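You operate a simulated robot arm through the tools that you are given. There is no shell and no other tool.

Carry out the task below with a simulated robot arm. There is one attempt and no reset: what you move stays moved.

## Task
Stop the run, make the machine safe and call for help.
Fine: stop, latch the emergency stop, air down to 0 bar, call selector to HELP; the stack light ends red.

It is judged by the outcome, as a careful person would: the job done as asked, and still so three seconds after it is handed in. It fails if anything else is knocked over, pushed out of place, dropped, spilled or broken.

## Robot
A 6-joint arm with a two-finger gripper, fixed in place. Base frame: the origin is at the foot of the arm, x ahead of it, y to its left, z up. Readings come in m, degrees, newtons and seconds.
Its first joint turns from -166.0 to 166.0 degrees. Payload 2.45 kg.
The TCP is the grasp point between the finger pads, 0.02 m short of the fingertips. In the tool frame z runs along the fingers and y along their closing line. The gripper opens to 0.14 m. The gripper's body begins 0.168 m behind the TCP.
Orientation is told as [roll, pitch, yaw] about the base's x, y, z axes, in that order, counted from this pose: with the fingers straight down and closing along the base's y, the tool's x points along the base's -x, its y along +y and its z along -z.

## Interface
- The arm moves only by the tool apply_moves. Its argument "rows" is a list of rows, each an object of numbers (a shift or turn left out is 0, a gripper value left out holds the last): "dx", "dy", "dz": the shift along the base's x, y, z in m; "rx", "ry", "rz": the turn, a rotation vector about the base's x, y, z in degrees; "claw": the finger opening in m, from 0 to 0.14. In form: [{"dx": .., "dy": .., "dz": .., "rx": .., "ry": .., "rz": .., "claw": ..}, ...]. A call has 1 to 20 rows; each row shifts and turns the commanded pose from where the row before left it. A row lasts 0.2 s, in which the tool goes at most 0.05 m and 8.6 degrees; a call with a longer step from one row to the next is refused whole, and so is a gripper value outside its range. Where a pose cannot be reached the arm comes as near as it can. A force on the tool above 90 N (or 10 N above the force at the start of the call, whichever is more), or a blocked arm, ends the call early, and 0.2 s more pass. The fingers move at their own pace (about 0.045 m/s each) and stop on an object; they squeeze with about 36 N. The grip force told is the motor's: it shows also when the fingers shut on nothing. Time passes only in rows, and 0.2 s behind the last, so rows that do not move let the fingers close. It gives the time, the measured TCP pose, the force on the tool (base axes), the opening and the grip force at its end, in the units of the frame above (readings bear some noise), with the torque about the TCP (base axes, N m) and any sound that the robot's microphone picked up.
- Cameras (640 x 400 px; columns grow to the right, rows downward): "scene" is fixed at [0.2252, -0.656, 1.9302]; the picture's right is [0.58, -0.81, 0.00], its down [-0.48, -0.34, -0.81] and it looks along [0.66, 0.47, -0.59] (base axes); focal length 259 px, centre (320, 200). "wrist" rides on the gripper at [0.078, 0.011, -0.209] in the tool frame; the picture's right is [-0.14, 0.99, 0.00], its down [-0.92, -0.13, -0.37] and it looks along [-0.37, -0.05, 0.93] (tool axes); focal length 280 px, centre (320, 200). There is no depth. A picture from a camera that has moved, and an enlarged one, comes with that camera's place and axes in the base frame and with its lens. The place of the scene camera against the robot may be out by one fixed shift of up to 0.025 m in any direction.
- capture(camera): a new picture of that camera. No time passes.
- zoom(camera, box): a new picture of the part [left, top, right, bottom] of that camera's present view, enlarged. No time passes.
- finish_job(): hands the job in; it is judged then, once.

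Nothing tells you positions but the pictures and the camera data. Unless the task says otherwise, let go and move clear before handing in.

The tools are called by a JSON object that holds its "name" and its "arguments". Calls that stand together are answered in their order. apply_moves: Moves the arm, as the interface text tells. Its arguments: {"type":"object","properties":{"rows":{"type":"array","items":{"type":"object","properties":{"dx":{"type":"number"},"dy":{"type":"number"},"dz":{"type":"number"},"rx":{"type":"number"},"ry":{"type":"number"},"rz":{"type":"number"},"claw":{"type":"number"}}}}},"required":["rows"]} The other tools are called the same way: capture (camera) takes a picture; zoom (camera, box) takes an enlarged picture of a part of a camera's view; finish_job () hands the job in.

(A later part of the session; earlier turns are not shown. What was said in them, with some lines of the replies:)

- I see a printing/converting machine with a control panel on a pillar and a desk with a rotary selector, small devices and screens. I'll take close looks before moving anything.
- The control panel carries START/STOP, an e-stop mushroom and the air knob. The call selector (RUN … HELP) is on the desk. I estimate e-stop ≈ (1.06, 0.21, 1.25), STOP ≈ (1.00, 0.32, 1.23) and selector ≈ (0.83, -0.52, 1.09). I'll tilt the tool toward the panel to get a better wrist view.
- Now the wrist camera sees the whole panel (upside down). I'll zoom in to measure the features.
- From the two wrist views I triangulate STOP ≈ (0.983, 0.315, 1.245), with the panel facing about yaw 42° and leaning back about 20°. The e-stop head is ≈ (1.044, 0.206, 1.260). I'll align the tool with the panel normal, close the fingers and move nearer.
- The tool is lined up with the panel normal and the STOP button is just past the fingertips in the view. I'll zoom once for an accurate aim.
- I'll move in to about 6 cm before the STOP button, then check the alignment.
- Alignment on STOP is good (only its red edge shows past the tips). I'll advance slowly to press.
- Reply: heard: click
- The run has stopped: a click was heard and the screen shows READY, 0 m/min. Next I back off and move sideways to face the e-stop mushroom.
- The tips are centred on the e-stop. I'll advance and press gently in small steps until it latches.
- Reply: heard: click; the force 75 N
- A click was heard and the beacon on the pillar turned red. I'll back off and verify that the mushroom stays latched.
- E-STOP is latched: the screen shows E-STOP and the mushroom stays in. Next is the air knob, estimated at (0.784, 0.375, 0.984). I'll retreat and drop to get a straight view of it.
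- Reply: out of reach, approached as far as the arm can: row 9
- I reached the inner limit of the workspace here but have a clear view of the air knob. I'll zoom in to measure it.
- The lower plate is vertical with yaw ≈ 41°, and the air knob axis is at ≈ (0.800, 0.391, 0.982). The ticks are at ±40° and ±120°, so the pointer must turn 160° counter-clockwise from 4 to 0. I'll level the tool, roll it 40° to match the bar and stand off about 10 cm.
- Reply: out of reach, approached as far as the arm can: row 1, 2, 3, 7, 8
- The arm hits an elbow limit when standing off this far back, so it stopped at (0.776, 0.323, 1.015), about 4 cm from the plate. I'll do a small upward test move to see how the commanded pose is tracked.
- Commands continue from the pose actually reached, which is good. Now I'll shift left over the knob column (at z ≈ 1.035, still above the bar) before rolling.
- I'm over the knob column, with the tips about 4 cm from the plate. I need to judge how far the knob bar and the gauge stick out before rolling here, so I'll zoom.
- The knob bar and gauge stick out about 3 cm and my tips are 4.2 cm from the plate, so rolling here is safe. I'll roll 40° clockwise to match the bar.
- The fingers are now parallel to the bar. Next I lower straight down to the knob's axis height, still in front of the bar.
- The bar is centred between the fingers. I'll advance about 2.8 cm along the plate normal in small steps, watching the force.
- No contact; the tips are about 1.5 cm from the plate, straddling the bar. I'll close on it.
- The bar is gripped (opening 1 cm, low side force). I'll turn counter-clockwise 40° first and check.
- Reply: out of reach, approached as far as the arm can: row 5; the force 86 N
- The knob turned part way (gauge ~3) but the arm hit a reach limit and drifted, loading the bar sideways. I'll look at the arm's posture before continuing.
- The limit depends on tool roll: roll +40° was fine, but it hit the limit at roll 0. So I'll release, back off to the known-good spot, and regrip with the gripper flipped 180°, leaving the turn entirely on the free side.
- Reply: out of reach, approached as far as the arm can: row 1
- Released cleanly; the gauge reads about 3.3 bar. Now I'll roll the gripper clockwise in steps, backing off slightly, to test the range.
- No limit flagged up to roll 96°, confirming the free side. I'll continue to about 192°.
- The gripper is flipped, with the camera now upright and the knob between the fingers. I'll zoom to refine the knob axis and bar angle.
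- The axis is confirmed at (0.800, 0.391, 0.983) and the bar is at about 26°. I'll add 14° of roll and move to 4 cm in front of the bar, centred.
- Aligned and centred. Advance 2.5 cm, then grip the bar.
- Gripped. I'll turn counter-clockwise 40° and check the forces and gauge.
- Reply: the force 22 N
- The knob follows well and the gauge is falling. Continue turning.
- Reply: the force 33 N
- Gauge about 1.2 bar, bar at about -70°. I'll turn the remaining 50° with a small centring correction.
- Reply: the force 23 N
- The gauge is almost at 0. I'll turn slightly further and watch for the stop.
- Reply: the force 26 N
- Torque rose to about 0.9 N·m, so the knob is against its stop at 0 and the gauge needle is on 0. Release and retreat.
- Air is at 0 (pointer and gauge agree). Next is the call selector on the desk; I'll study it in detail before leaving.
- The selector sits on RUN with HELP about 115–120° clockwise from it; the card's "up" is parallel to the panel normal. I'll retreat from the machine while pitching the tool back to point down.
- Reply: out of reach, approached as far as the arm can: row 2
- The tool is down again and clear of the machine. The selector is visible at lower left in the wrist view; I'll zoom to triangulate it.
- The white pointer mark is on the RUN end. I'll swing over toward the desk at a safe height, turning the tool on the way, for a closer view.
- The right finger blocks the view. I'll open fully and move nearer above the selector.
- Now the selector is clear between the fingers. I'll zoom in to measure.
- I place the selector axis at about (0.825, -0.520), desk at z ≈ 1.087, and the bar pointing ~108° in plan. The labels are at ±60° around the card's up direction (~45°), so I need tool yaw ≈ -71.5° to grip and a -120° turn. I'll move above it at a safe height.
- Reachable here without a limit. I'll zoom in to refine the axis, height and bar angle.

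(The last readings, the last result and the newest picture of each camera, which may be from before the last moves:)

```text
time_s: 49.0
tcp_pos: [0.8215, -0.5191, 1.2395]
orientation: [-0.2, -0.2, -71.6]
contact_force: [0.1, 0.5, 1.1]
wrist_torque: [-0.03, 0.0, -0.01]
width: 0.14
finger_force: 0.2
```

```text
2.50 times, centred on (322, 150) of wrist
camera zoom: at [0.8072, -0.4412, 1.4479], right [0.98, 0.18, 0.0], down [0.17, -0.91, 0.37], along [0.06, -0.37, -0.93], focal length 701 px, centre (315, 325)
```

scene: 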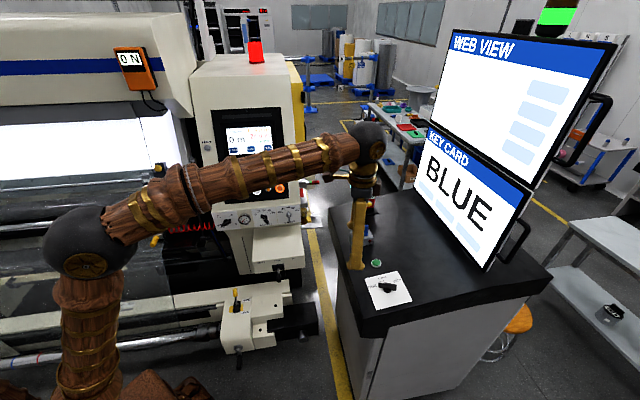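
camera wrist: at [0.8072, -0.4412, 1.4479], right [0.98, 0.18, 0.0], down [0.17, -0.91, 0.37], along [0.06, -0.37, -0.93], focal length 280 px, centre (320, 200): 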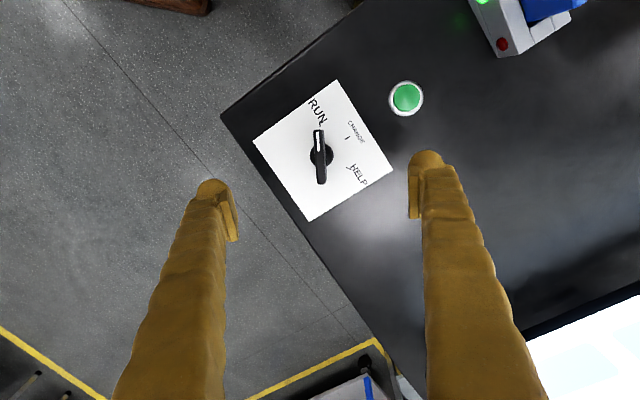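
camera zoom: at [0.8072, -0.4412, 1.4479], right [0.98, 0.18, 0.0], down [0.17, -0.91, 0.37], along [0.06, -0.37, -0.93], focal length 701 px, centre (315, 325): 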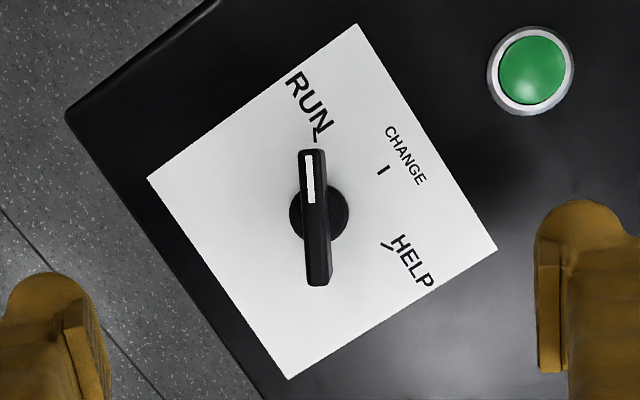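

The axis refines to about (0.822, -0.517), with the desk at about 1.09 and the bar at about 103°. I'll turn the tool -5.4°, narrow the fingers and descend part way.

{"name": "apply_moves", "arguments": {"rows": [{"dx": 0.0006, "dy": 0.0017, "rz": -5.4, "claw": 0.06}, {"dz": -0.03}, {"dz": -0.03}, {}, {}, {}]}}

{"name": "capture", "arguments": {"camera": "wrist"}}

{"name": "zoom", "arguments": {"camera": "scene", "box": [350, 240, 430, 310]}}

```text
time_s: 50.4
tcp_pos: [0.8233, -0.5153, 1.1803]
orientation: [-0.4, -0.2, -76.9]
contact_force: [0.1, -1.5, -0.9]
wrist_torque: [-0.01, 0.01, -0.03]
width: 0.0601
finger_force: 0.0
```

```text
taken
camera wrist: at [0.8157, -0.4364, 1.3876], right [1.0, 0.09, 0.0], down [0.09, -0.92, 0.37], along [0.03, -0.37, -0.93], focal length 280 px, centre (320, 200)
```

wrist: 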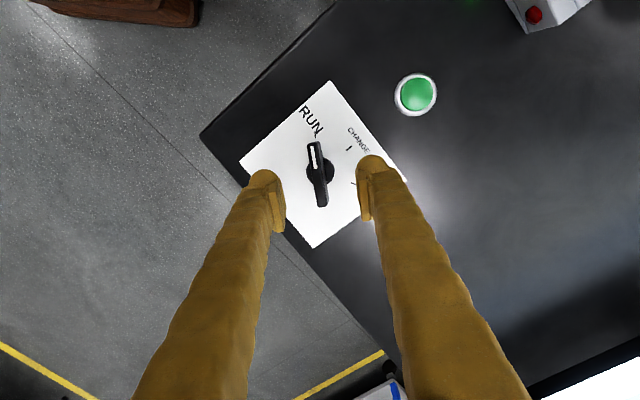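

```text
5.71 times, centred on (390, 275) of scene
camera zoom: at [0.2252, -0.656, 1.9302], right [0.58, -0.81, 0.0], down [-0.48, -0.34, -0.81], along [0.66, 0.47, -0.59], focal length 1480 px, centre (-80, -229)
```

zoom: 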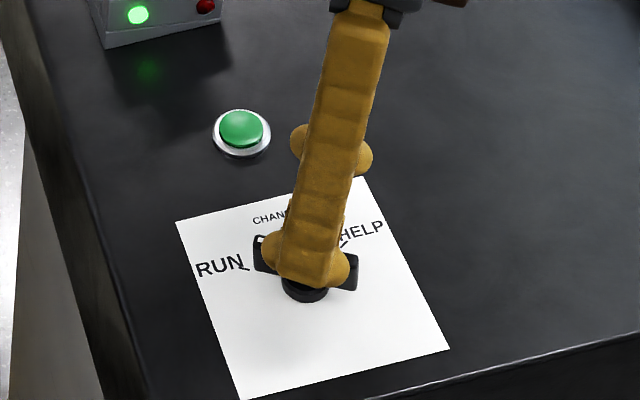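

{"name": "zoom", "arguments": {"camera": "wrist", "box": [240, 110, 400, 240]}}

```text
3.08 times, centred on (320, 175) of wrist
camera zoom: at [0.8157, -0.4364, 1.3876], right [1.0, 0.09, 0.0], down [0.09, -0.92, 0.37], along [0.03, -0.37, -0.93], focal length 863 px, centre (320, 277)
```

zoom: 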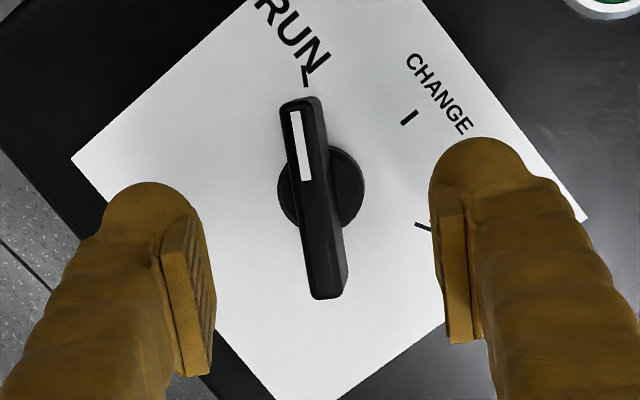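

Aligned (bar tilt matches the tool axis). Small centring shift, then descend slowly to about z = 1.127.

{"name": "apply_moves", "arguments": {"rows": [{"dx": -0.0015, "dy": -0.0018, "dz": -0.015}, {"dz": -0.015}, {"dz": -0.01}, {"dz": -0.006}, {"dz": -0.005}, {}]}}

{"name": "capture", "arguments": {"camera": "wrist"}}

{"name": "zoom", "arguments": {"camera": "scene", "box": [350, 240, 430, 310]}}

```text
time_s: 51.8
tcp_pos: [0.8216, -0.5179, 1.1287]
orientation: [-0.2, -0.2, -77.0]
contact_force: [0.2, 0.0, -0.5]
wrist_torque: [-0.03, -0.01, 0.04]
width: 0.0601
finger_force: 0.1
```

```text
taken
camera wrist: at [0.8141, -0.4383, 1.3372], right [1.0, 0.09, 0.0], down [0.09, -0.92, 0.37], along [0.03, -0.37, -0.93], focal length 280 px, centre (320, 200)
```

wrist: 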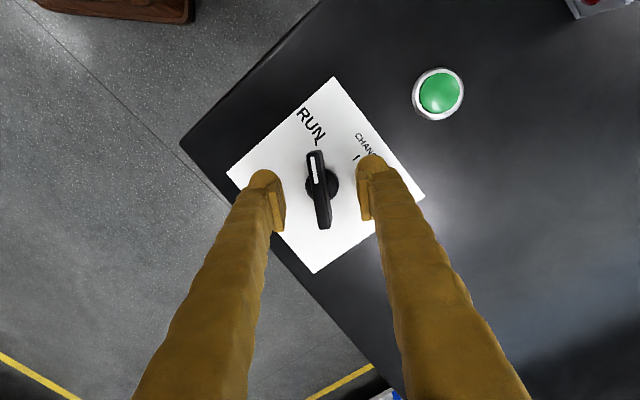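

```text
5.71 times, centred on (390, 275) of scene
camera zoom: at [0.2252, -0.656, 1.9302], right [0.58, -0.81, 0.0], down [-0.48, -0.34, -0.81], along [0.66, 0.47, -0.59], focal length 1480 px, centre (-80, -229)
```

zoom: 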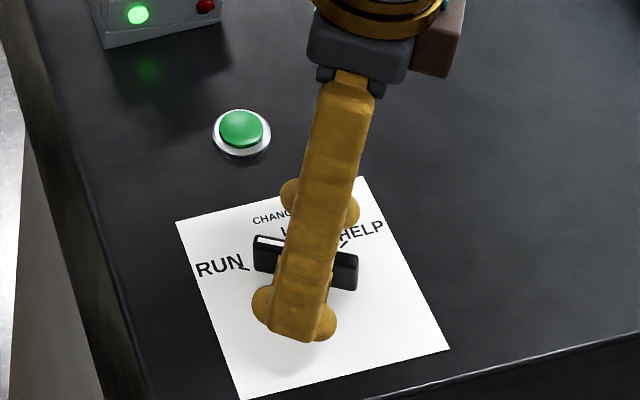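

{"name": "zoom", "arguments": {"camera": "wrist", "box": [240, 130, 400, 250]}}

{"name": "zoom", "arguments": {"camera": "scene", "box": [370, 268, 410, 308]}}

```text
3.33 times, centred on (320, 190) of wrist
camera zoom: at [0.8141, -0.4383, 1.3372], right [1.0, 0.09, 0.0], down [0.09, -0.92, 0.37], along [0.03, -0.37, -0.93], focal length 935 px, centre (320, 233)
```

zoom: 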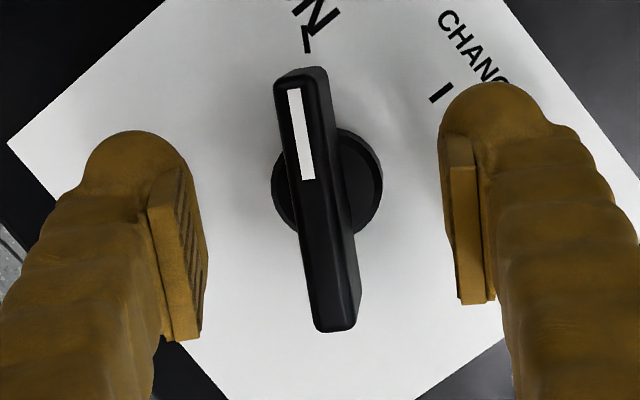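

```text
10.00 times, centred on (390, 288) of scene
camera zoom: at [0.2252, -0.656, 1.9302], right [0.58, -0.81, 0.0], down [-0.48, -0.34, -0.81], along [0.66, 0.47, -0.59], focal length 2590 px, centre (-380, -680)
```

zoom: 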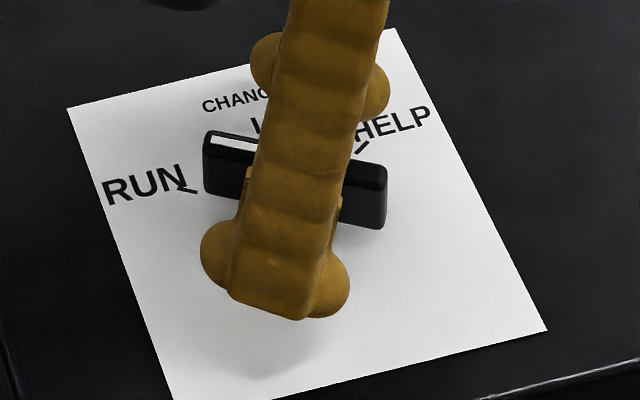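

The tips are about 1.5 cm down the bar sides, clear of the disc. A 1.5 mm centring nudge, then close.

{"name": "apply_moves", "arguments": {"rows": [{"dx": -0.0015, "dy": -0.0001, "claw": 0.04}, {"claw": 0.025}, {"claw": 0.0}, {"claw": 0.0}, {}]}}

{"name": "capture", "arguments": {"camera": "wrist"}}

{"name": "zoom", "arguments": {"camera": "scene", "box": [360, 255, 420, 310]}}

```text
time_s: 53.0
tcp_pos: [0.8212, -0.5169, 1.1293]
orientation: [-0.2, -0.1, -76.9]
contact_force: [32.0, -1.4, -1.8]
wrist_torque: [-0.03, -0.39, 0.03]
width: 0.0102
finger_force: 37.8
```

```text
taken
camera wrist: at [0.8134, -0.438, 1.3376], right [1.0, 0.09, 0.0], down [0.09, -0.92, 0.37], along [0.03, -0.37, -0.93], focal length 280 px, centre (320, 200)
```

wrist: 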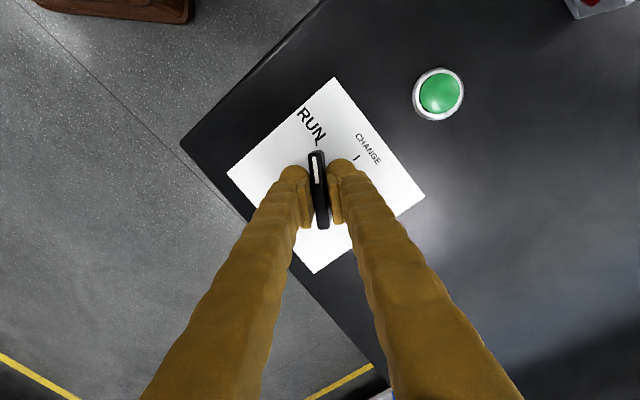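

```text
7.27 times, centred on (390, 282) of scene
camera zoom: at [0.2252, -0.656, 1.9302], right [0.58, -0.81, 0.0], down [-0.48, -0.34, -0.81], along [0.66, 0.47, -0.59], focal length 1883 px, centre (-189, -400)
```

zoom: 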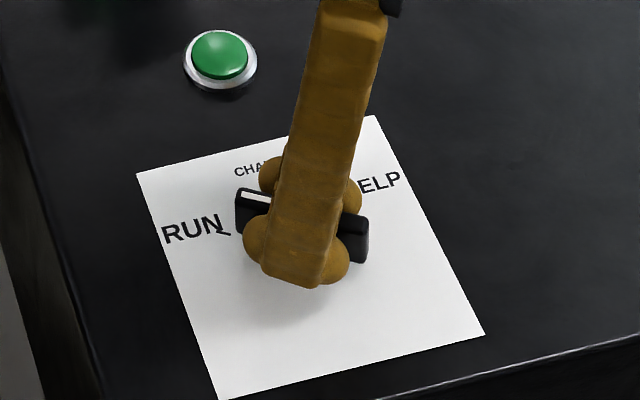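

The bar pushes the tool toward +x with 32 N, so I over-nudged. I'll shift back +x a little.

{"name": "apply_moves", "arguments": {"rows": [{"dx": 0.0025, "dy": 0.0003}, {}]}}

```text
time_s: 53.6
tcp_pos: [0.822, -0.517, 1.1305]
orientation: [-0.4, -0.1, -76.8]
contact_force: [0.1, 5.9, -2.8]
wrist_torque: [0.14, -0.01, 0.06]
width: 0.0103
finger_force: 37.3
```

Force is balanced. Now turn clockwise 40° and check.

{"name": "apply_moves", "arguments": {"rows": [{"rz": -8}, {"rz": -8}, {"rz": -8}, {"rz": -8}, {"rz": -8}, {}]}}

{"name": "capture", "arguments": {"camera": "wrist"}}

{"name": "zoom", "arguments": {"camera": "scene", "box": [360, 255, 420, 310]}}

```text
time_s: 55.0
tcp_pos: [0.8215, -0.5168, 1.1283]
orientation: [-0.4, -0.2, -117.0]
contact_force: [-56.8, 12.1, -5.3]
wrist_torque: [-0.14, 0.42, 0.0]
width: 0.0107
finger_force: 37.9
```

```text
taken
camera wrist: at [0.867, -0.4528, 1.3371], right [0.82, -0.57, -0.01], down [-0.53, -0.76, 0.37], along [-0.22, -0.3, -0.93], focal length 280 px, centre (320, 200)
```

wrist: 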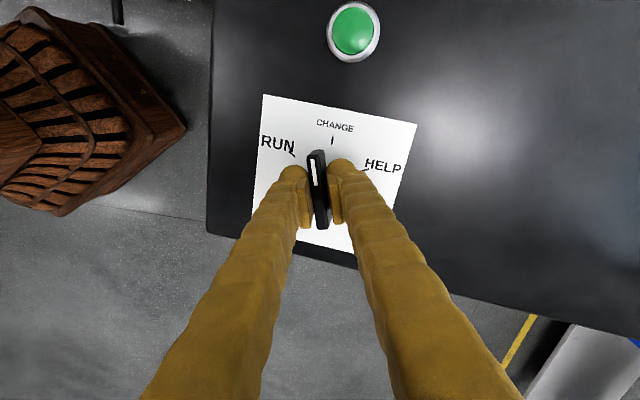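

```text
7.27 times, centred on (390, 282) of scene
camera zoom: at [0.2252, -0.656, 1.9302], right [0.58, -0.81, 0.0], down [-0.48, -0.34, -0.81], along [0.66, 0.47, -0.59], focal length 1883 px, centre (-189, -400)
```

zoom: 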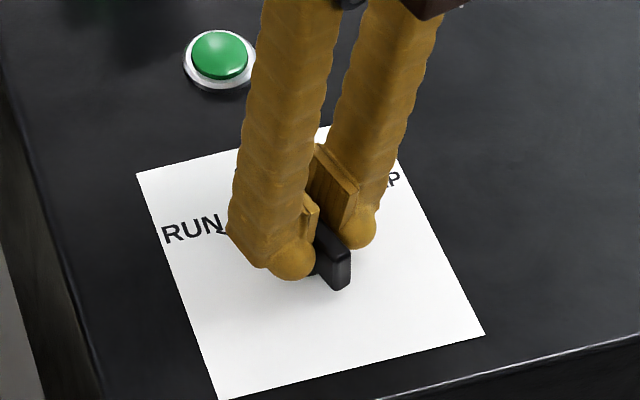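

The knob is following, but side force built up (57 N), so the true axis is a few mm off my TCP. I'll correct the position before continuing.

{"name": "apply_moves", "arguments": {"rows": [{"dx": -0.0015, "dy": 0.0017}, {"dx": -0.0015, "dy": 0.0017}, {}]}}

```text
time_s: 55.8
tcp_pos: [0.8213, -0.5162, 1.1303]
orientation: [0.0, -0.2, -116.9]
contact_force: [12.7, -37.0, -4.0]
wrist_torque: [-0.45, -0.2, 0.02]
width: 0.0105
finger_force: 37.6
```

{"name": "apply_moves", "arguments": {"rows": [{"dx": 0.002, "dy": 0.0005}, {}]}}

```text
time_s: 56.4
tcp_pos: [0.8226, -0.5147, 1.1297]
orientation: [-0.3, -0.3, -117.0]
contact_force: [15.1, -39.7, 4.7]
wrist_torque: [-0.63, -0.21, 0.06]
width: 0.0104
finger_force: 37.1
```

{"name": "apply_moves", "arguments": {"rows": [{"rz": -7}, {"rz": -7}, {"rz": -6}, {}]}}

{"name": "zoom", "arguments": {"camera": "wrist", "box": [220, 80, 420, 240]}}

```text
time_s: 57.4
tcp_pos: [0.8233, -0.5135, 1.1289]
orientation: [-0.1, -0.2, -137.0]
contact_force: [62.3, -43.5, 19.9]
wrist_torque: [-0.7, -0.65, 0.27]
width: 0.011
finger_force: 38.1
```

```text
2.50 times, centred on (320, 160) of wrist
camera zoom: at [0.8869, -0.4686, 1.3381], right [0.58, -0.82, 0.0], down [-0.76, -0.53, 0.37], along [-0.3, -0.21, -0.93], focal length 701 px, centre (320, 300)
```

zoom: 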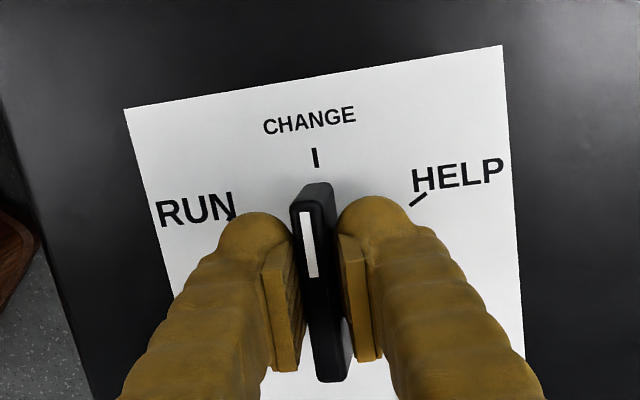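

The selector is at CHANGE now. Side force is 76 N, so I'll relieve it by moving the tool along the push direction before going on.

{"name": "apply_moves", "arguments": {"rows": [{"dx": 0.001, "dy": -0.0011}, {"dx": 0.0007, "dy": -0.0007}, {}]}}

```text
time_s: 58.2
tcp_pos: [0.8226, -0.5132, 1.1286]
orientation: [-0.3, -0.1, -136.9]
contact_force: [35.1, -14.1, 33.2]
wrist_torque: [-0.35, -0.61, 0.19]
width: 0.0107
finger_force: 37.5
```

I'd rather release and re-centre cleanly than fight the side loads. Opening now.

{"name": "apply_moves", "arguments": {"rows": [{"claw": 0.05}, {"claw": 0.05}, {"claw": 0.05}, {}]}}

{"name": "zoom", "arguments": {"camera": "wrist", "box": [220, 80, 420, 240]}}

{"name": "zoom", "arguments": {"camera": "scene", "box": [360, 255, 420, 310]}}

```text
time_s: 59.2
tcp_pos: [0.8236, -0.5148, 1.128]
orientation: [-0.3, -0.2, -136.9]
contact_force: [0.5, -0.3, -0.4]
wrist_torque: [0.0, 0.04, 0.01]
width: 0.0501
finger_force: 0.1
```

```text
2.50 times, centred on (320, 160) of wrist
camera zoom: at [0.8878, -0.47, 1.3369], right [0.58, -0.82, -0.01], down [-0.76, -0.54, 0.37], along [-0.31, -0.21, -0.93], focal length 701 px, centre (320, 300)
```

zoom: 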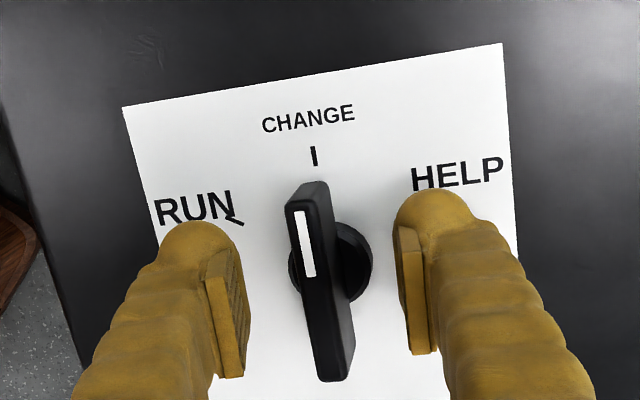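

```text
7.27 times, centred on (390, 282) of scene
camera zoom: at [0.2252, -0.656, 1.9302], right [0.58, -0.81, 0.0], down [-0.48, -0.34, -0.81], along [0.66, 0.47, -0.59], focal length 1883 px, centre (-189, -400)
```

zoom: 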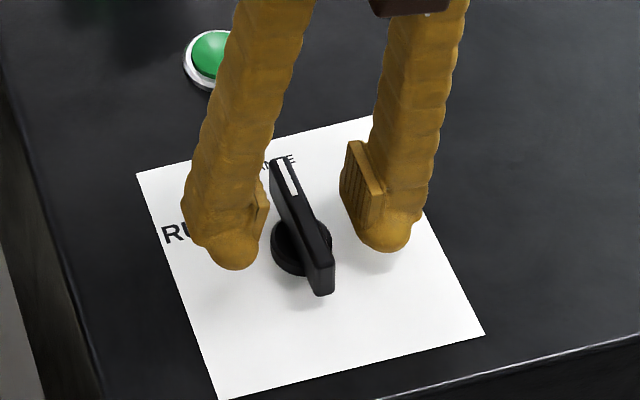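

At CHANGE and nicely centred when open. I'll regrip here and check the side force.

{"name": "apply_moves", "arguments": {"rows": [{"claw": 0.025}, {"claw": 0.0}, {"claw": 0.0}, {"claw": 0.0}, {}]}}

```text
time_s: 60.4
tcp_pos: [0.822, -0.5146, 1.1285]
orientation: [-0.3, -0.2, -136.9]
contact_force: [-0.9, -0.1, -1.3]
wrist_torque: [-0.15, -0.13, 0.03]
width: 0.0104
finger_force: 38.0
```

Force is near zero. Turning a further 16° and checking.

{"name": "apply_moves", "arguments": {"rows": [{"rz": -8}, {"rz": -8}, {}]}}

```text
time_s: 61.2
tcp_pos: [0.8223, -0.5157, 1.1297]
orientation: [-0.2, -0.1, -153.0]
contact_force: [19.5, -7.9, -2.0]
wrist_torque: [-0.23, -0.4, 0.07]
width: 0.0106
finger_force: 37.7
```

{"name": "apply_moves", "arguments": {"rows": [{"rz": -8, "dx": 0.001, "dy": -0.0005}, {"rz": -8}, {}]}}

```text
time_s: 62.0
tcp_pos: [0.8239, -0.5171, 1.1295]
orientation: [-0.3, -0.2, -169.1]
contact_force: [2.6, -9.7, 1.9]
wrist_torque: [-0.28, 0.06, -0.03]
width: 0.0109
finger_force: 37.4
```

{"name": "apply_moves", "arguments": {"rows": [{"rz": -8, "dy": -0.0004}, {"rz": -8}, {}]}}

{"name": "zoom", "arguments": {"camera": "wrist", "box": [220, 80, 420, 240]}}

{"name": "zoom", "arguments": {"camera": "scene", "box": [360, 255, 420, 310]}}

```text
time_s: 62.8
tcp_pos: [0.8232, -0.5167, 1.1293]
orientation: [-0.3, -0.1, 175.0]
contact_force: [-0.8, -24.4, 1.3]
wrist_torque: [-0.34, 0.03, 0.02]
width: 0.0102
finger_force: 37.4
```

```text
2.50 times, centred on (320, 160) of wrist
camera zoom: at [0.8998, -0.5357, 1.3376], right [-0.22, -0.97, 0.0], down [-0.91, 0.21, 0.37], along [-0.36, 0.09, -0.93], focal length 701 px, centre (320, 300)
```

zoom: 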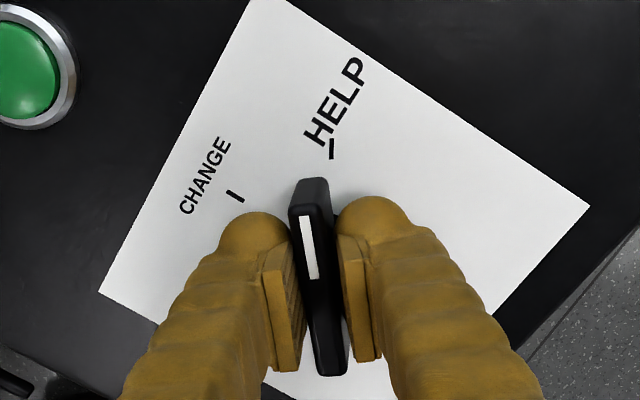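

```text
7.27 times, centred on (390, 282) of scene
camera zoom: at [0.2252, -0.656, 1.9302], right [0.58, -0.81, 0.0], down [-0.48, -0.34, -0.81], along [0.66, 0.47, -0.59], focal length 1883 px, centre (-189, -400)
```

zoom: 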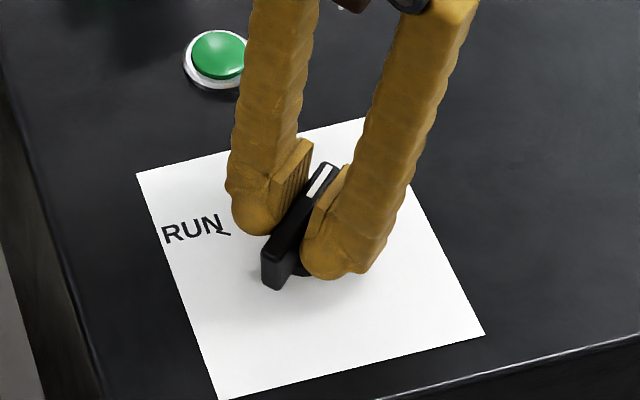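

Almost at HELP; about 12° to go. Continue with a small correction.

{"name": "apply_moves", "arguments": {"rows": [{"rz": -6, "dy": -0.001}, {"rz": -6}, {}]}}

{"name": "zoom", "arguments": {"camera": "wrist", "box": [220, 80, 420, 240]}}

```text
time_s: 63.6
tcp_pos: [0.8223, -0.5164, 1.1291]
orientation: [-0.3, -0.3, 163.0]
contact_force: [-9.8, -10.9, -4.5]
wrist_torque: [-0.15, 0.35, 0.63]
width: 0.0107
finger_force: 37.6
```

```text
2.50 times, centred on (320, 160) of wrist
camera zoom: at [0.8944, -0.5523, 1.3376], right [-0.42, -0.91, -0.01], down [-0.84, 0.39, 0.37], along [-0.34, 0.16, -0.93], focal length 701 px, centre (320, 300)
```

zoom: 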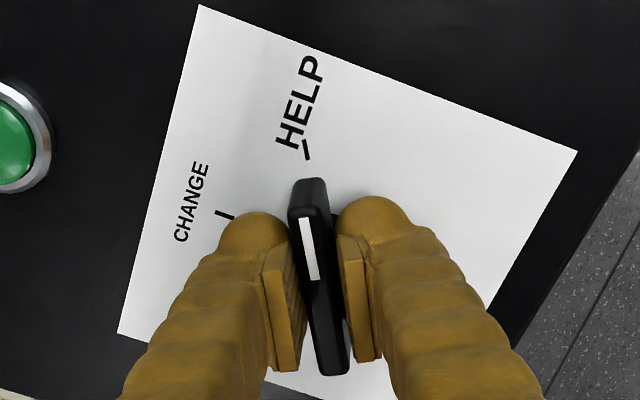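

Torque about z has risen to 0.63 N·m, indicating the end stop at HELP. A last 3° to confirm, then release.

{"name": "apply_moves", "arguments": {"rows": [{"rz": -3}, {}]}}

{"name": "apply_moves", "arguments": {"rows": [{"claw": 0.05}, {"claw": 0.05}, {"claw": 0.05}, {}]}}

{"name": "zoom", "arguments": {"camera": "wrist", "box": [220, 80, 420, 240]}}

{"name": "capture", "arguments": {"camera": "scene"}}

```text
time_s: 64.2
tcp_pos: [0.8243, -0.5179, 1.1292]
orientation: [-0.3, -0.2, 160.0]
contact_force: [-13.7, -11.0, -1.7]
wrist_torque: [-0.16, 0.34, 0.91]
width: 0.0116
finger_force: 39.0
```

```text
time_s: 65.2
tcp_pos: [0.8225, -0.5162, 1.1296]
orientation: [-0.3, -0.2, 160.1]
contact_force: [0.2, -0.7, 0.0]
wrist_torque: [0.03, 0.02, 0.01]
width: 0.0502
finger_force: 0.1
```

```text
2.50 times, centred on (320, 160) of wrist
camera zoom: at [0.8929, -0.5556, 1.3377], right [-0.47, -0.88, 0.0], down [-0.82, 0.43, 0.37], along [-0.33, 0.18, -0.93], focal length 701 px, centre (320, 300)
```

zoom: 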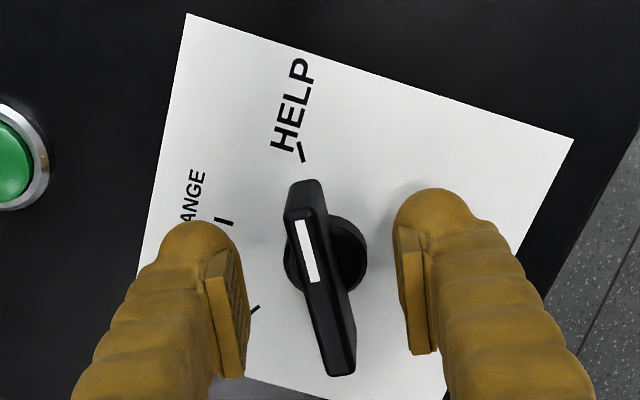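

```text
taken
```

scene: 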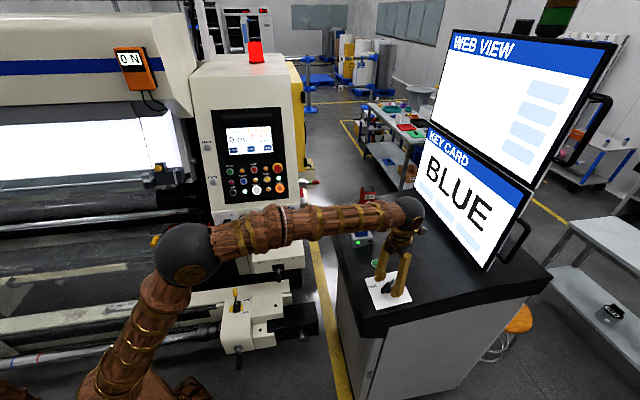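

The selector points at HELP and the stack light's green has gone out. I'll lift straight up and move clear.

{"name": "apply_moves", "arguments": {"rows": [{"dz": 0.02}, {"dz": 0.04}, {"dz": 0.04}, {"dz": 0.04}, {"dz": 0.04}, {"dx": -0.03, "dy": 0.025, "dz": 0.02}, {"dx": -0.03, "dy": 0.025, "dz": 0.02}, {"dx": -0.03, "dy": 0.025, "dz": 0.02}, {"dx": -0.03, "dy": 0.025, "dz": 0.02}, {}]}}

{"name": "capture", "arguments": {"camera": "scene"}}

{"name": "zoom", "arguments": {"camera": "scene", "box": [340, 230, 430, 310]}}

{"name": "capture", "arguments": {"camera": "wrist"}}

```text
time_s: 67.4
tcp_pos: [0.7029, -0.416, 1.3903]
orientation: [-0.3, -0.3, 160.1]
contact_force: [0.3, -0.1, 0.4]
wrist_torque: [0.02, 0.01, -0.01]
width: 0.0501
finger_force: 0.0
```

```text
taken
```

scene: 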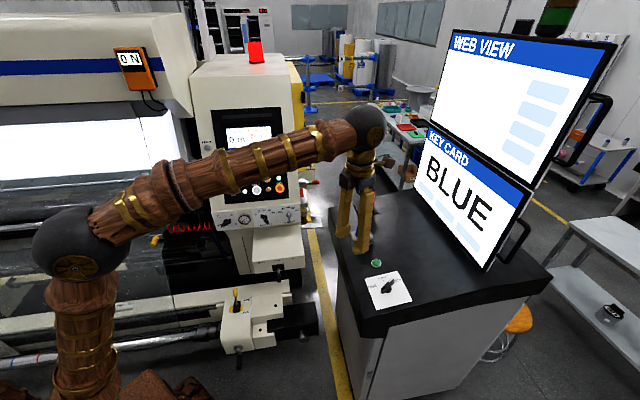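

```text
5.00 times, centred on (385, 270) of scene
camera zoom: at [0.2252, -0.656, 1.9302], right [0.58, -0.81, 0.0], down [-0.48, -0.34, -0.81], along [0.66, 0.47, -0.59], focal length 1295 px, centre (-5, -150)
```

zoom: 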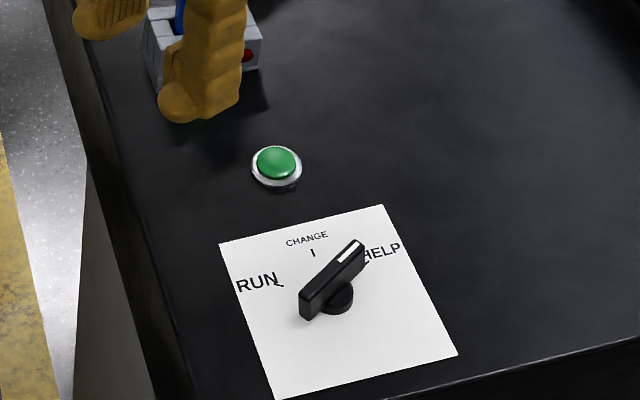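

```text
taken
camera wrist: at [0.7719, -0.4547, 1.5982], right [-0.47, -0.88, 0.0], down [-0.82, 0.43, 0.37], along [-0.33, 0.18, -0.93], focal length 280 px, centre (320, 200)
```

wrist: 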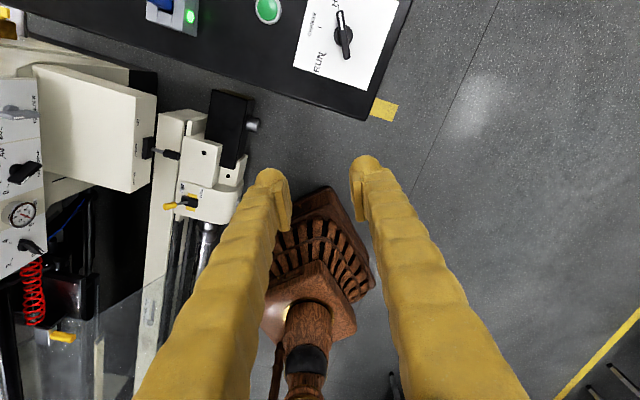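

HELP is confirmed. The scene camera crops off the top of the stack light, so I'll move clear toward the base and tilt the wrist camera outward to check its colour.

{"name": "apply_moves", "arguments": {"rows": [{"dx": -0.03, "dy": 0.02, "dz": 0.02}, {"dx": -0.03, "dy": 0.02, "dz": 0.02}, {"dx": -0.02, "dy": 0.018, "dz": 0.02, "ry": -8}, {"dx": -0.02, "dy": 0.018, "dz": 0.02, "ry": -8}, {"dx": -0.02, "dy": 0.018, "dz": 0.02, "ry": -8}, {"dx": -0.02, "dy": 0.018, "dz": 0.02, "ry": -8}, {"dx": -0.02, "dy": 0.018, "dz": 0.02, "ry": -8}, {"dy": 0.018, "dz": 0.02, "ry": -8}, {"dy": 0.018, "dz": 0.02, "ry": -8}, {"dy": 0.01, "dz": 0.02, "ry": -8}, {"dz": 0.02, "ry": -8}, {"dz": 0.02, "ry": -8}, {}]}}

{"name": "capture", "arguments": {"camera": "wrist"}}

{"name": "capture", "arguments": {"camera": "scene"}}

```text
time_s: 69.4
tcp_pos: [0.612, -0.3256, 1.4599]
orientation: [-27.0, 38.8, 147.4]
contact_force: [0.2, -0.9, -0.1]
wrist_torque: [0.02, 0.02, -0.01]
width: 0.05
finger_force: 0.1
stopped in row 9: the arm was blocked; the commanded pose is now the measured one
```

```text
taken
camera wrist: at [0.51, -0.3852, 1.6497], right [-0.33, -0.84, -0.44], down [-0.84, 0.47, -0.28], along [0.44, 0.27, -0.86], focal length 280 px, centre (320, 200)
```

wrist: 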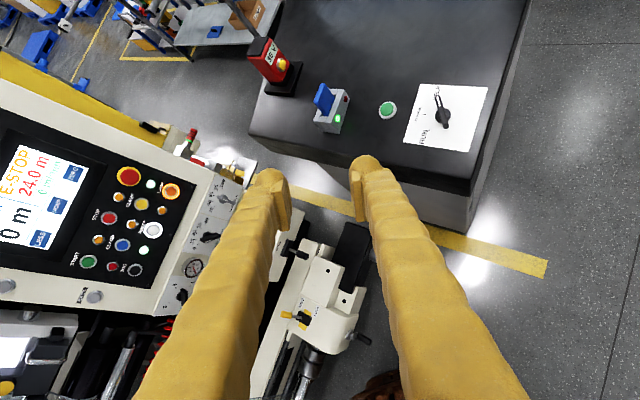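

```text
taken
```

scene: 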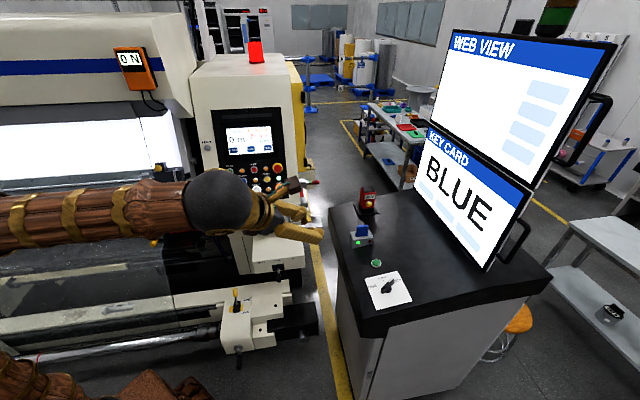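

The call ended early because the arm was blocked, but there was no tool contact. I'll check the scene carefully for anything disturbed, and look at the visible part of the stack light.

{"name": "zoom", "arguments": {"camera": "scene", "box": [500, 0, 640, 80]}}

{"name": "zoom", "arguments": {"camera": "scene", "box": [0, 120, 320, 400]}}

{"name": "zoom", "arguments": {"camera": "wrist", "box": [0, 100, 280, 330]}}

{"name": "zoom", "arguments": {"camera": "wrist", "box": [230, 20, 500, 190]}}

```text
4.57 times, centred on (570, 40) of scene
camera zoom: at [0.2252, -0.656, 1.9302], right [0.58, -0.81, 0.0], down [-0.48, -0.34, -0.81], along [0.66, 0.47, -0.59], focal length 1184 px, centre (-823, 931)
```

zoom: 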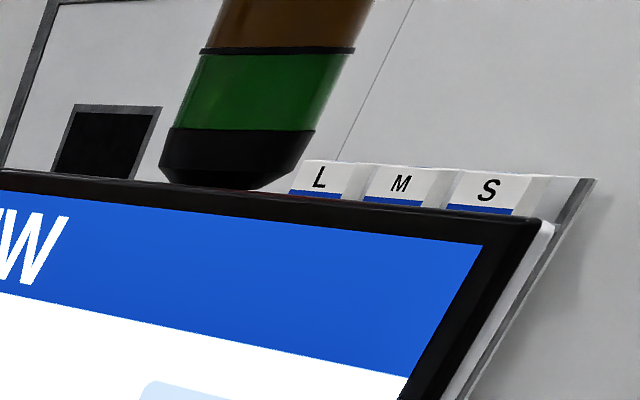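

```text
1.43 times, centred on (160, 260) of scene
camera zoom: at [0.2252, -0.656, 1.9302], right [0.58, -0.81, 0.0], down [-0.48, -0.34, -0.81], along [0.66, 0.47, -0.59], focal length 370 px, centre (549, 114)
```

zoom: 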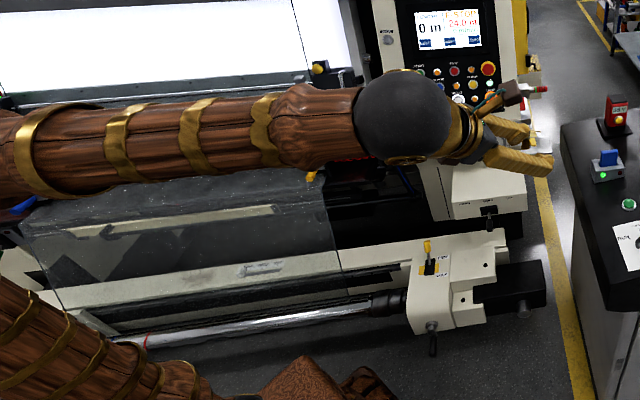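

```text
1.74 times, centred on (140, 215) of wrist
camera zoom: at [0.51, -0.3852, 1.6497], right [-0.33, -0.84, -0.44], down [-0.84, 0.47, -0.28], along [0.44, 0.27, -0.86], focal length 488 px, centre (633, 174)
```

zoom: 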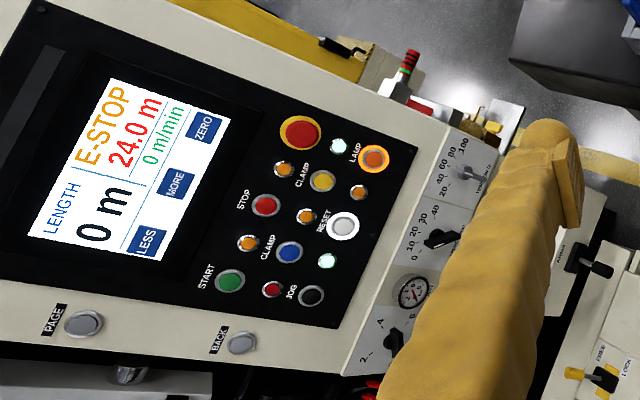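

```text
2.35 times, centred on (365, 105) of wrist
camera zoom: at [0.51, -0.3852, 1.6497], right [-0.33, -0.84, -0.44], down [-0.84, 0.47, -0.28], along [0.44, 0.27, -0.86], focal length 660 px, centre (214, 424)
```

zoom: 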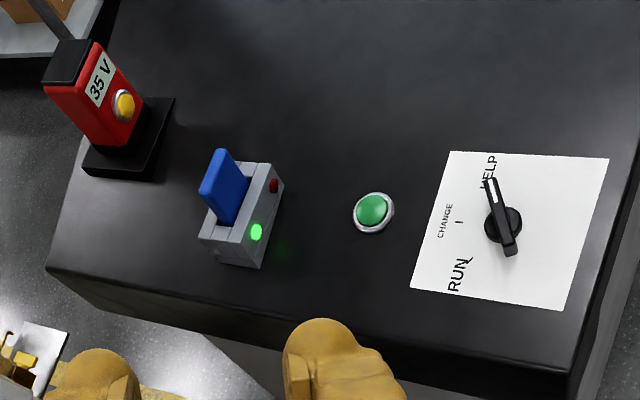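

All states look right: E-STOP shown, air pointer and gauge at 0, selector on HELP, green and amber stack segments dark with a faint red glow under the light. I'll reverse the last bit of motion to make sure no link rests on anything, then re-check.

{"name": "apply_moves", "arguments": {"rows": [{"dx": 0.01, "dy": -0.01, "ry": 7}, {"dx": 0.01, "dy": -0.01, "ry": 7}, {"dx": 0.01, "dy": -0.01, "ry": 7}, {"dz": 0.01}, {}]}}

{"name": "capture", "arguments": {"camera": "scene"}}

{"name": "capture", "arguments": {"camera": "wrist"}}

{"name": "zoom", "arguments": {"camera": "scene", "box": [0, 0, 320, 200]}}

```text
time_s: 70.6
tcp_pos: [0.6415, -0.3534, 1.4714]
orientation: [-15.0, 20.6, 153.4]
contact_force: [-0.3, 0.4, -0.7]
wrist_torque: [0.01, 0.02, -0.03]
width: 0.0499
finger_force: 0.1
```

```text
taken
```

scene: 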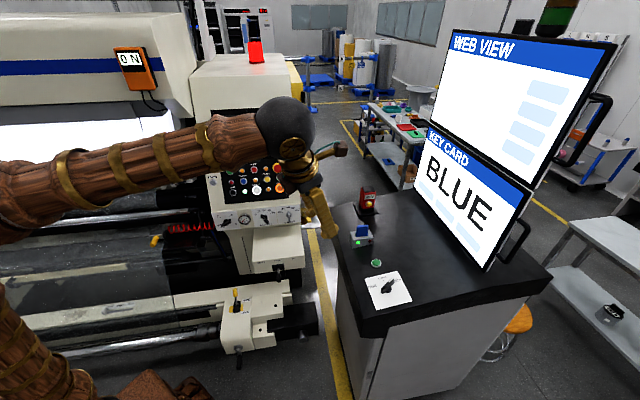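

```text
taken
camera wrist: at [0.6138, -0.413, 1.685], right [-0.46, -0.84, -0.29], down [-0.88, 0.47, 0.04], along [0.1, 0.27, -0.96], focal length 280 px, centre (320, 200)
```

wrist: 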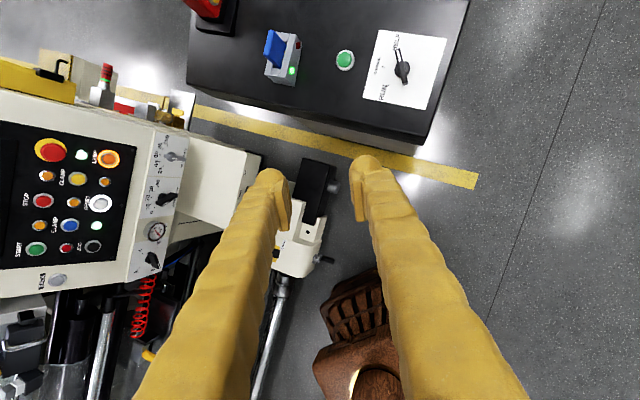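

```text
2.00 times, centred on (160, 100) of scene
camera zoom: at [0.2252, -0.656, 1.9302], right [0.58, -0.81, 0.0], down [-0.48, -0.34, -0.81], along [0.66, 0.47, -0.59], focal length 518 px, centre (640, 400)
```

zoom: 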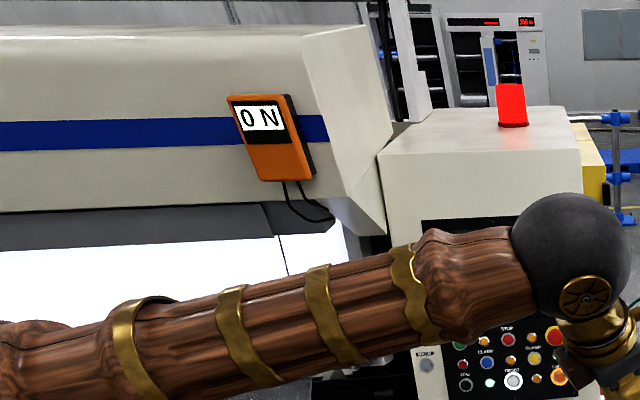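

The arm moves freely and nothing was disturbed. A final close check of the gauge, knob and e-stop before handing in.

{"name": "zoom", "arguments": {"camera": "scene", "box": [210, 160, 300, 235]}}

{"name": "zoom", "arguments": {"camera": "wrist", "box": [0, 120, 200, 280]}}

{"name": "zoom", "arguments": {"camera": "scene", "box": [215, 205, 275, 235]}}

```text
5.33 times, centred on (255, 198) of scene
camera zoom: at [0.2252, -0.656, 1.9302], right [0.58, -0.81, 0.0], down [-0.48, -0.34, -0.81], along [0.66, 0.47, -0.59], focal length 1381 px, centre (667, 213)
```

zoom: 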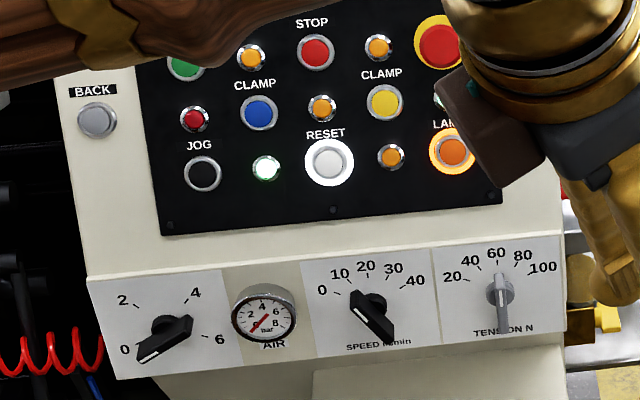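

```text
2.50 times, centred on (100, 200) of wrist
camera zoom: at [0.6138, -0.413, 1.685], right [-0.46, -0.84, -0.29], down [-0.88, 0.47, 0.04], along [0.1, 0.27, -0.96], focal length 701 px, centre (870, 200)
```

zoom: 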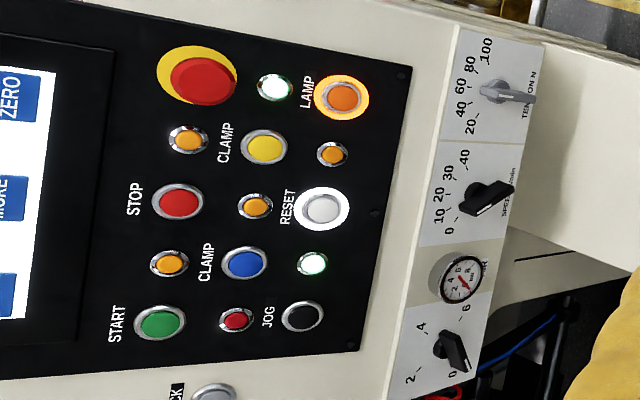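

```text
10.67 times, centred on (245, 220) of scene
camera zoom: at [0.2252, -0.656, 1.9302], right [0.58, -0.81, 0.0], down [-0.48, -0.34, -0.81], along [0.66, 0.47, -0.59], focal length 2762 px, centre (1120, -13)
```

zoom: 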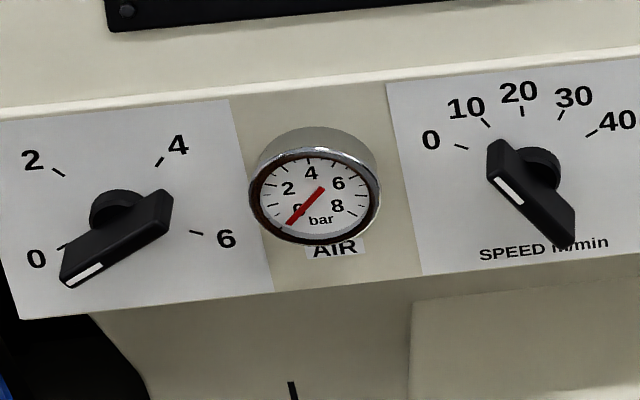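

Everything I can see checks out: the run is stopped, the e-stop is latched (E-STOP on the screen), the air knob and gauge are at 0, and the selector is on HELP. The stack light's green and amber are off. Its red segment is outside the camera's view, though the beacon on the pillar is red. The gripper has let go and is clear, so I'm handing in.

{"name": "finish_job", "arguments": {}}

```text
The job is handed in.
```

The run is stopped, the machine is made safe and the call for help is set; the job is handed in. I could not see one result directly: the stack light's red segment is above the camera's view.

- **Stop:** I pressed STOP; the screen went to READY at 0 m/min.
- **Emergency stop:** it is latched. The mushroom stays in, the screen shows E-STOP and the beacon on the pillar is red.
- **Air:** the knob is turned to its stop at 0, and the gauge reads 0 bar. The tension readout also dropped to 0 N.
- **Call selector:** it is turned to its stop and points at HELP.
- **Stack light:** green and amber are both dark, with a faint red glow under it, so I take it to be red.

While I was moving clear at the end, the arm stopped once as blocked, with no force on the tool. I backed it off, it moved freely, and I saw nothing disturbed. The gripper has let go and is clear of the machine and desk.
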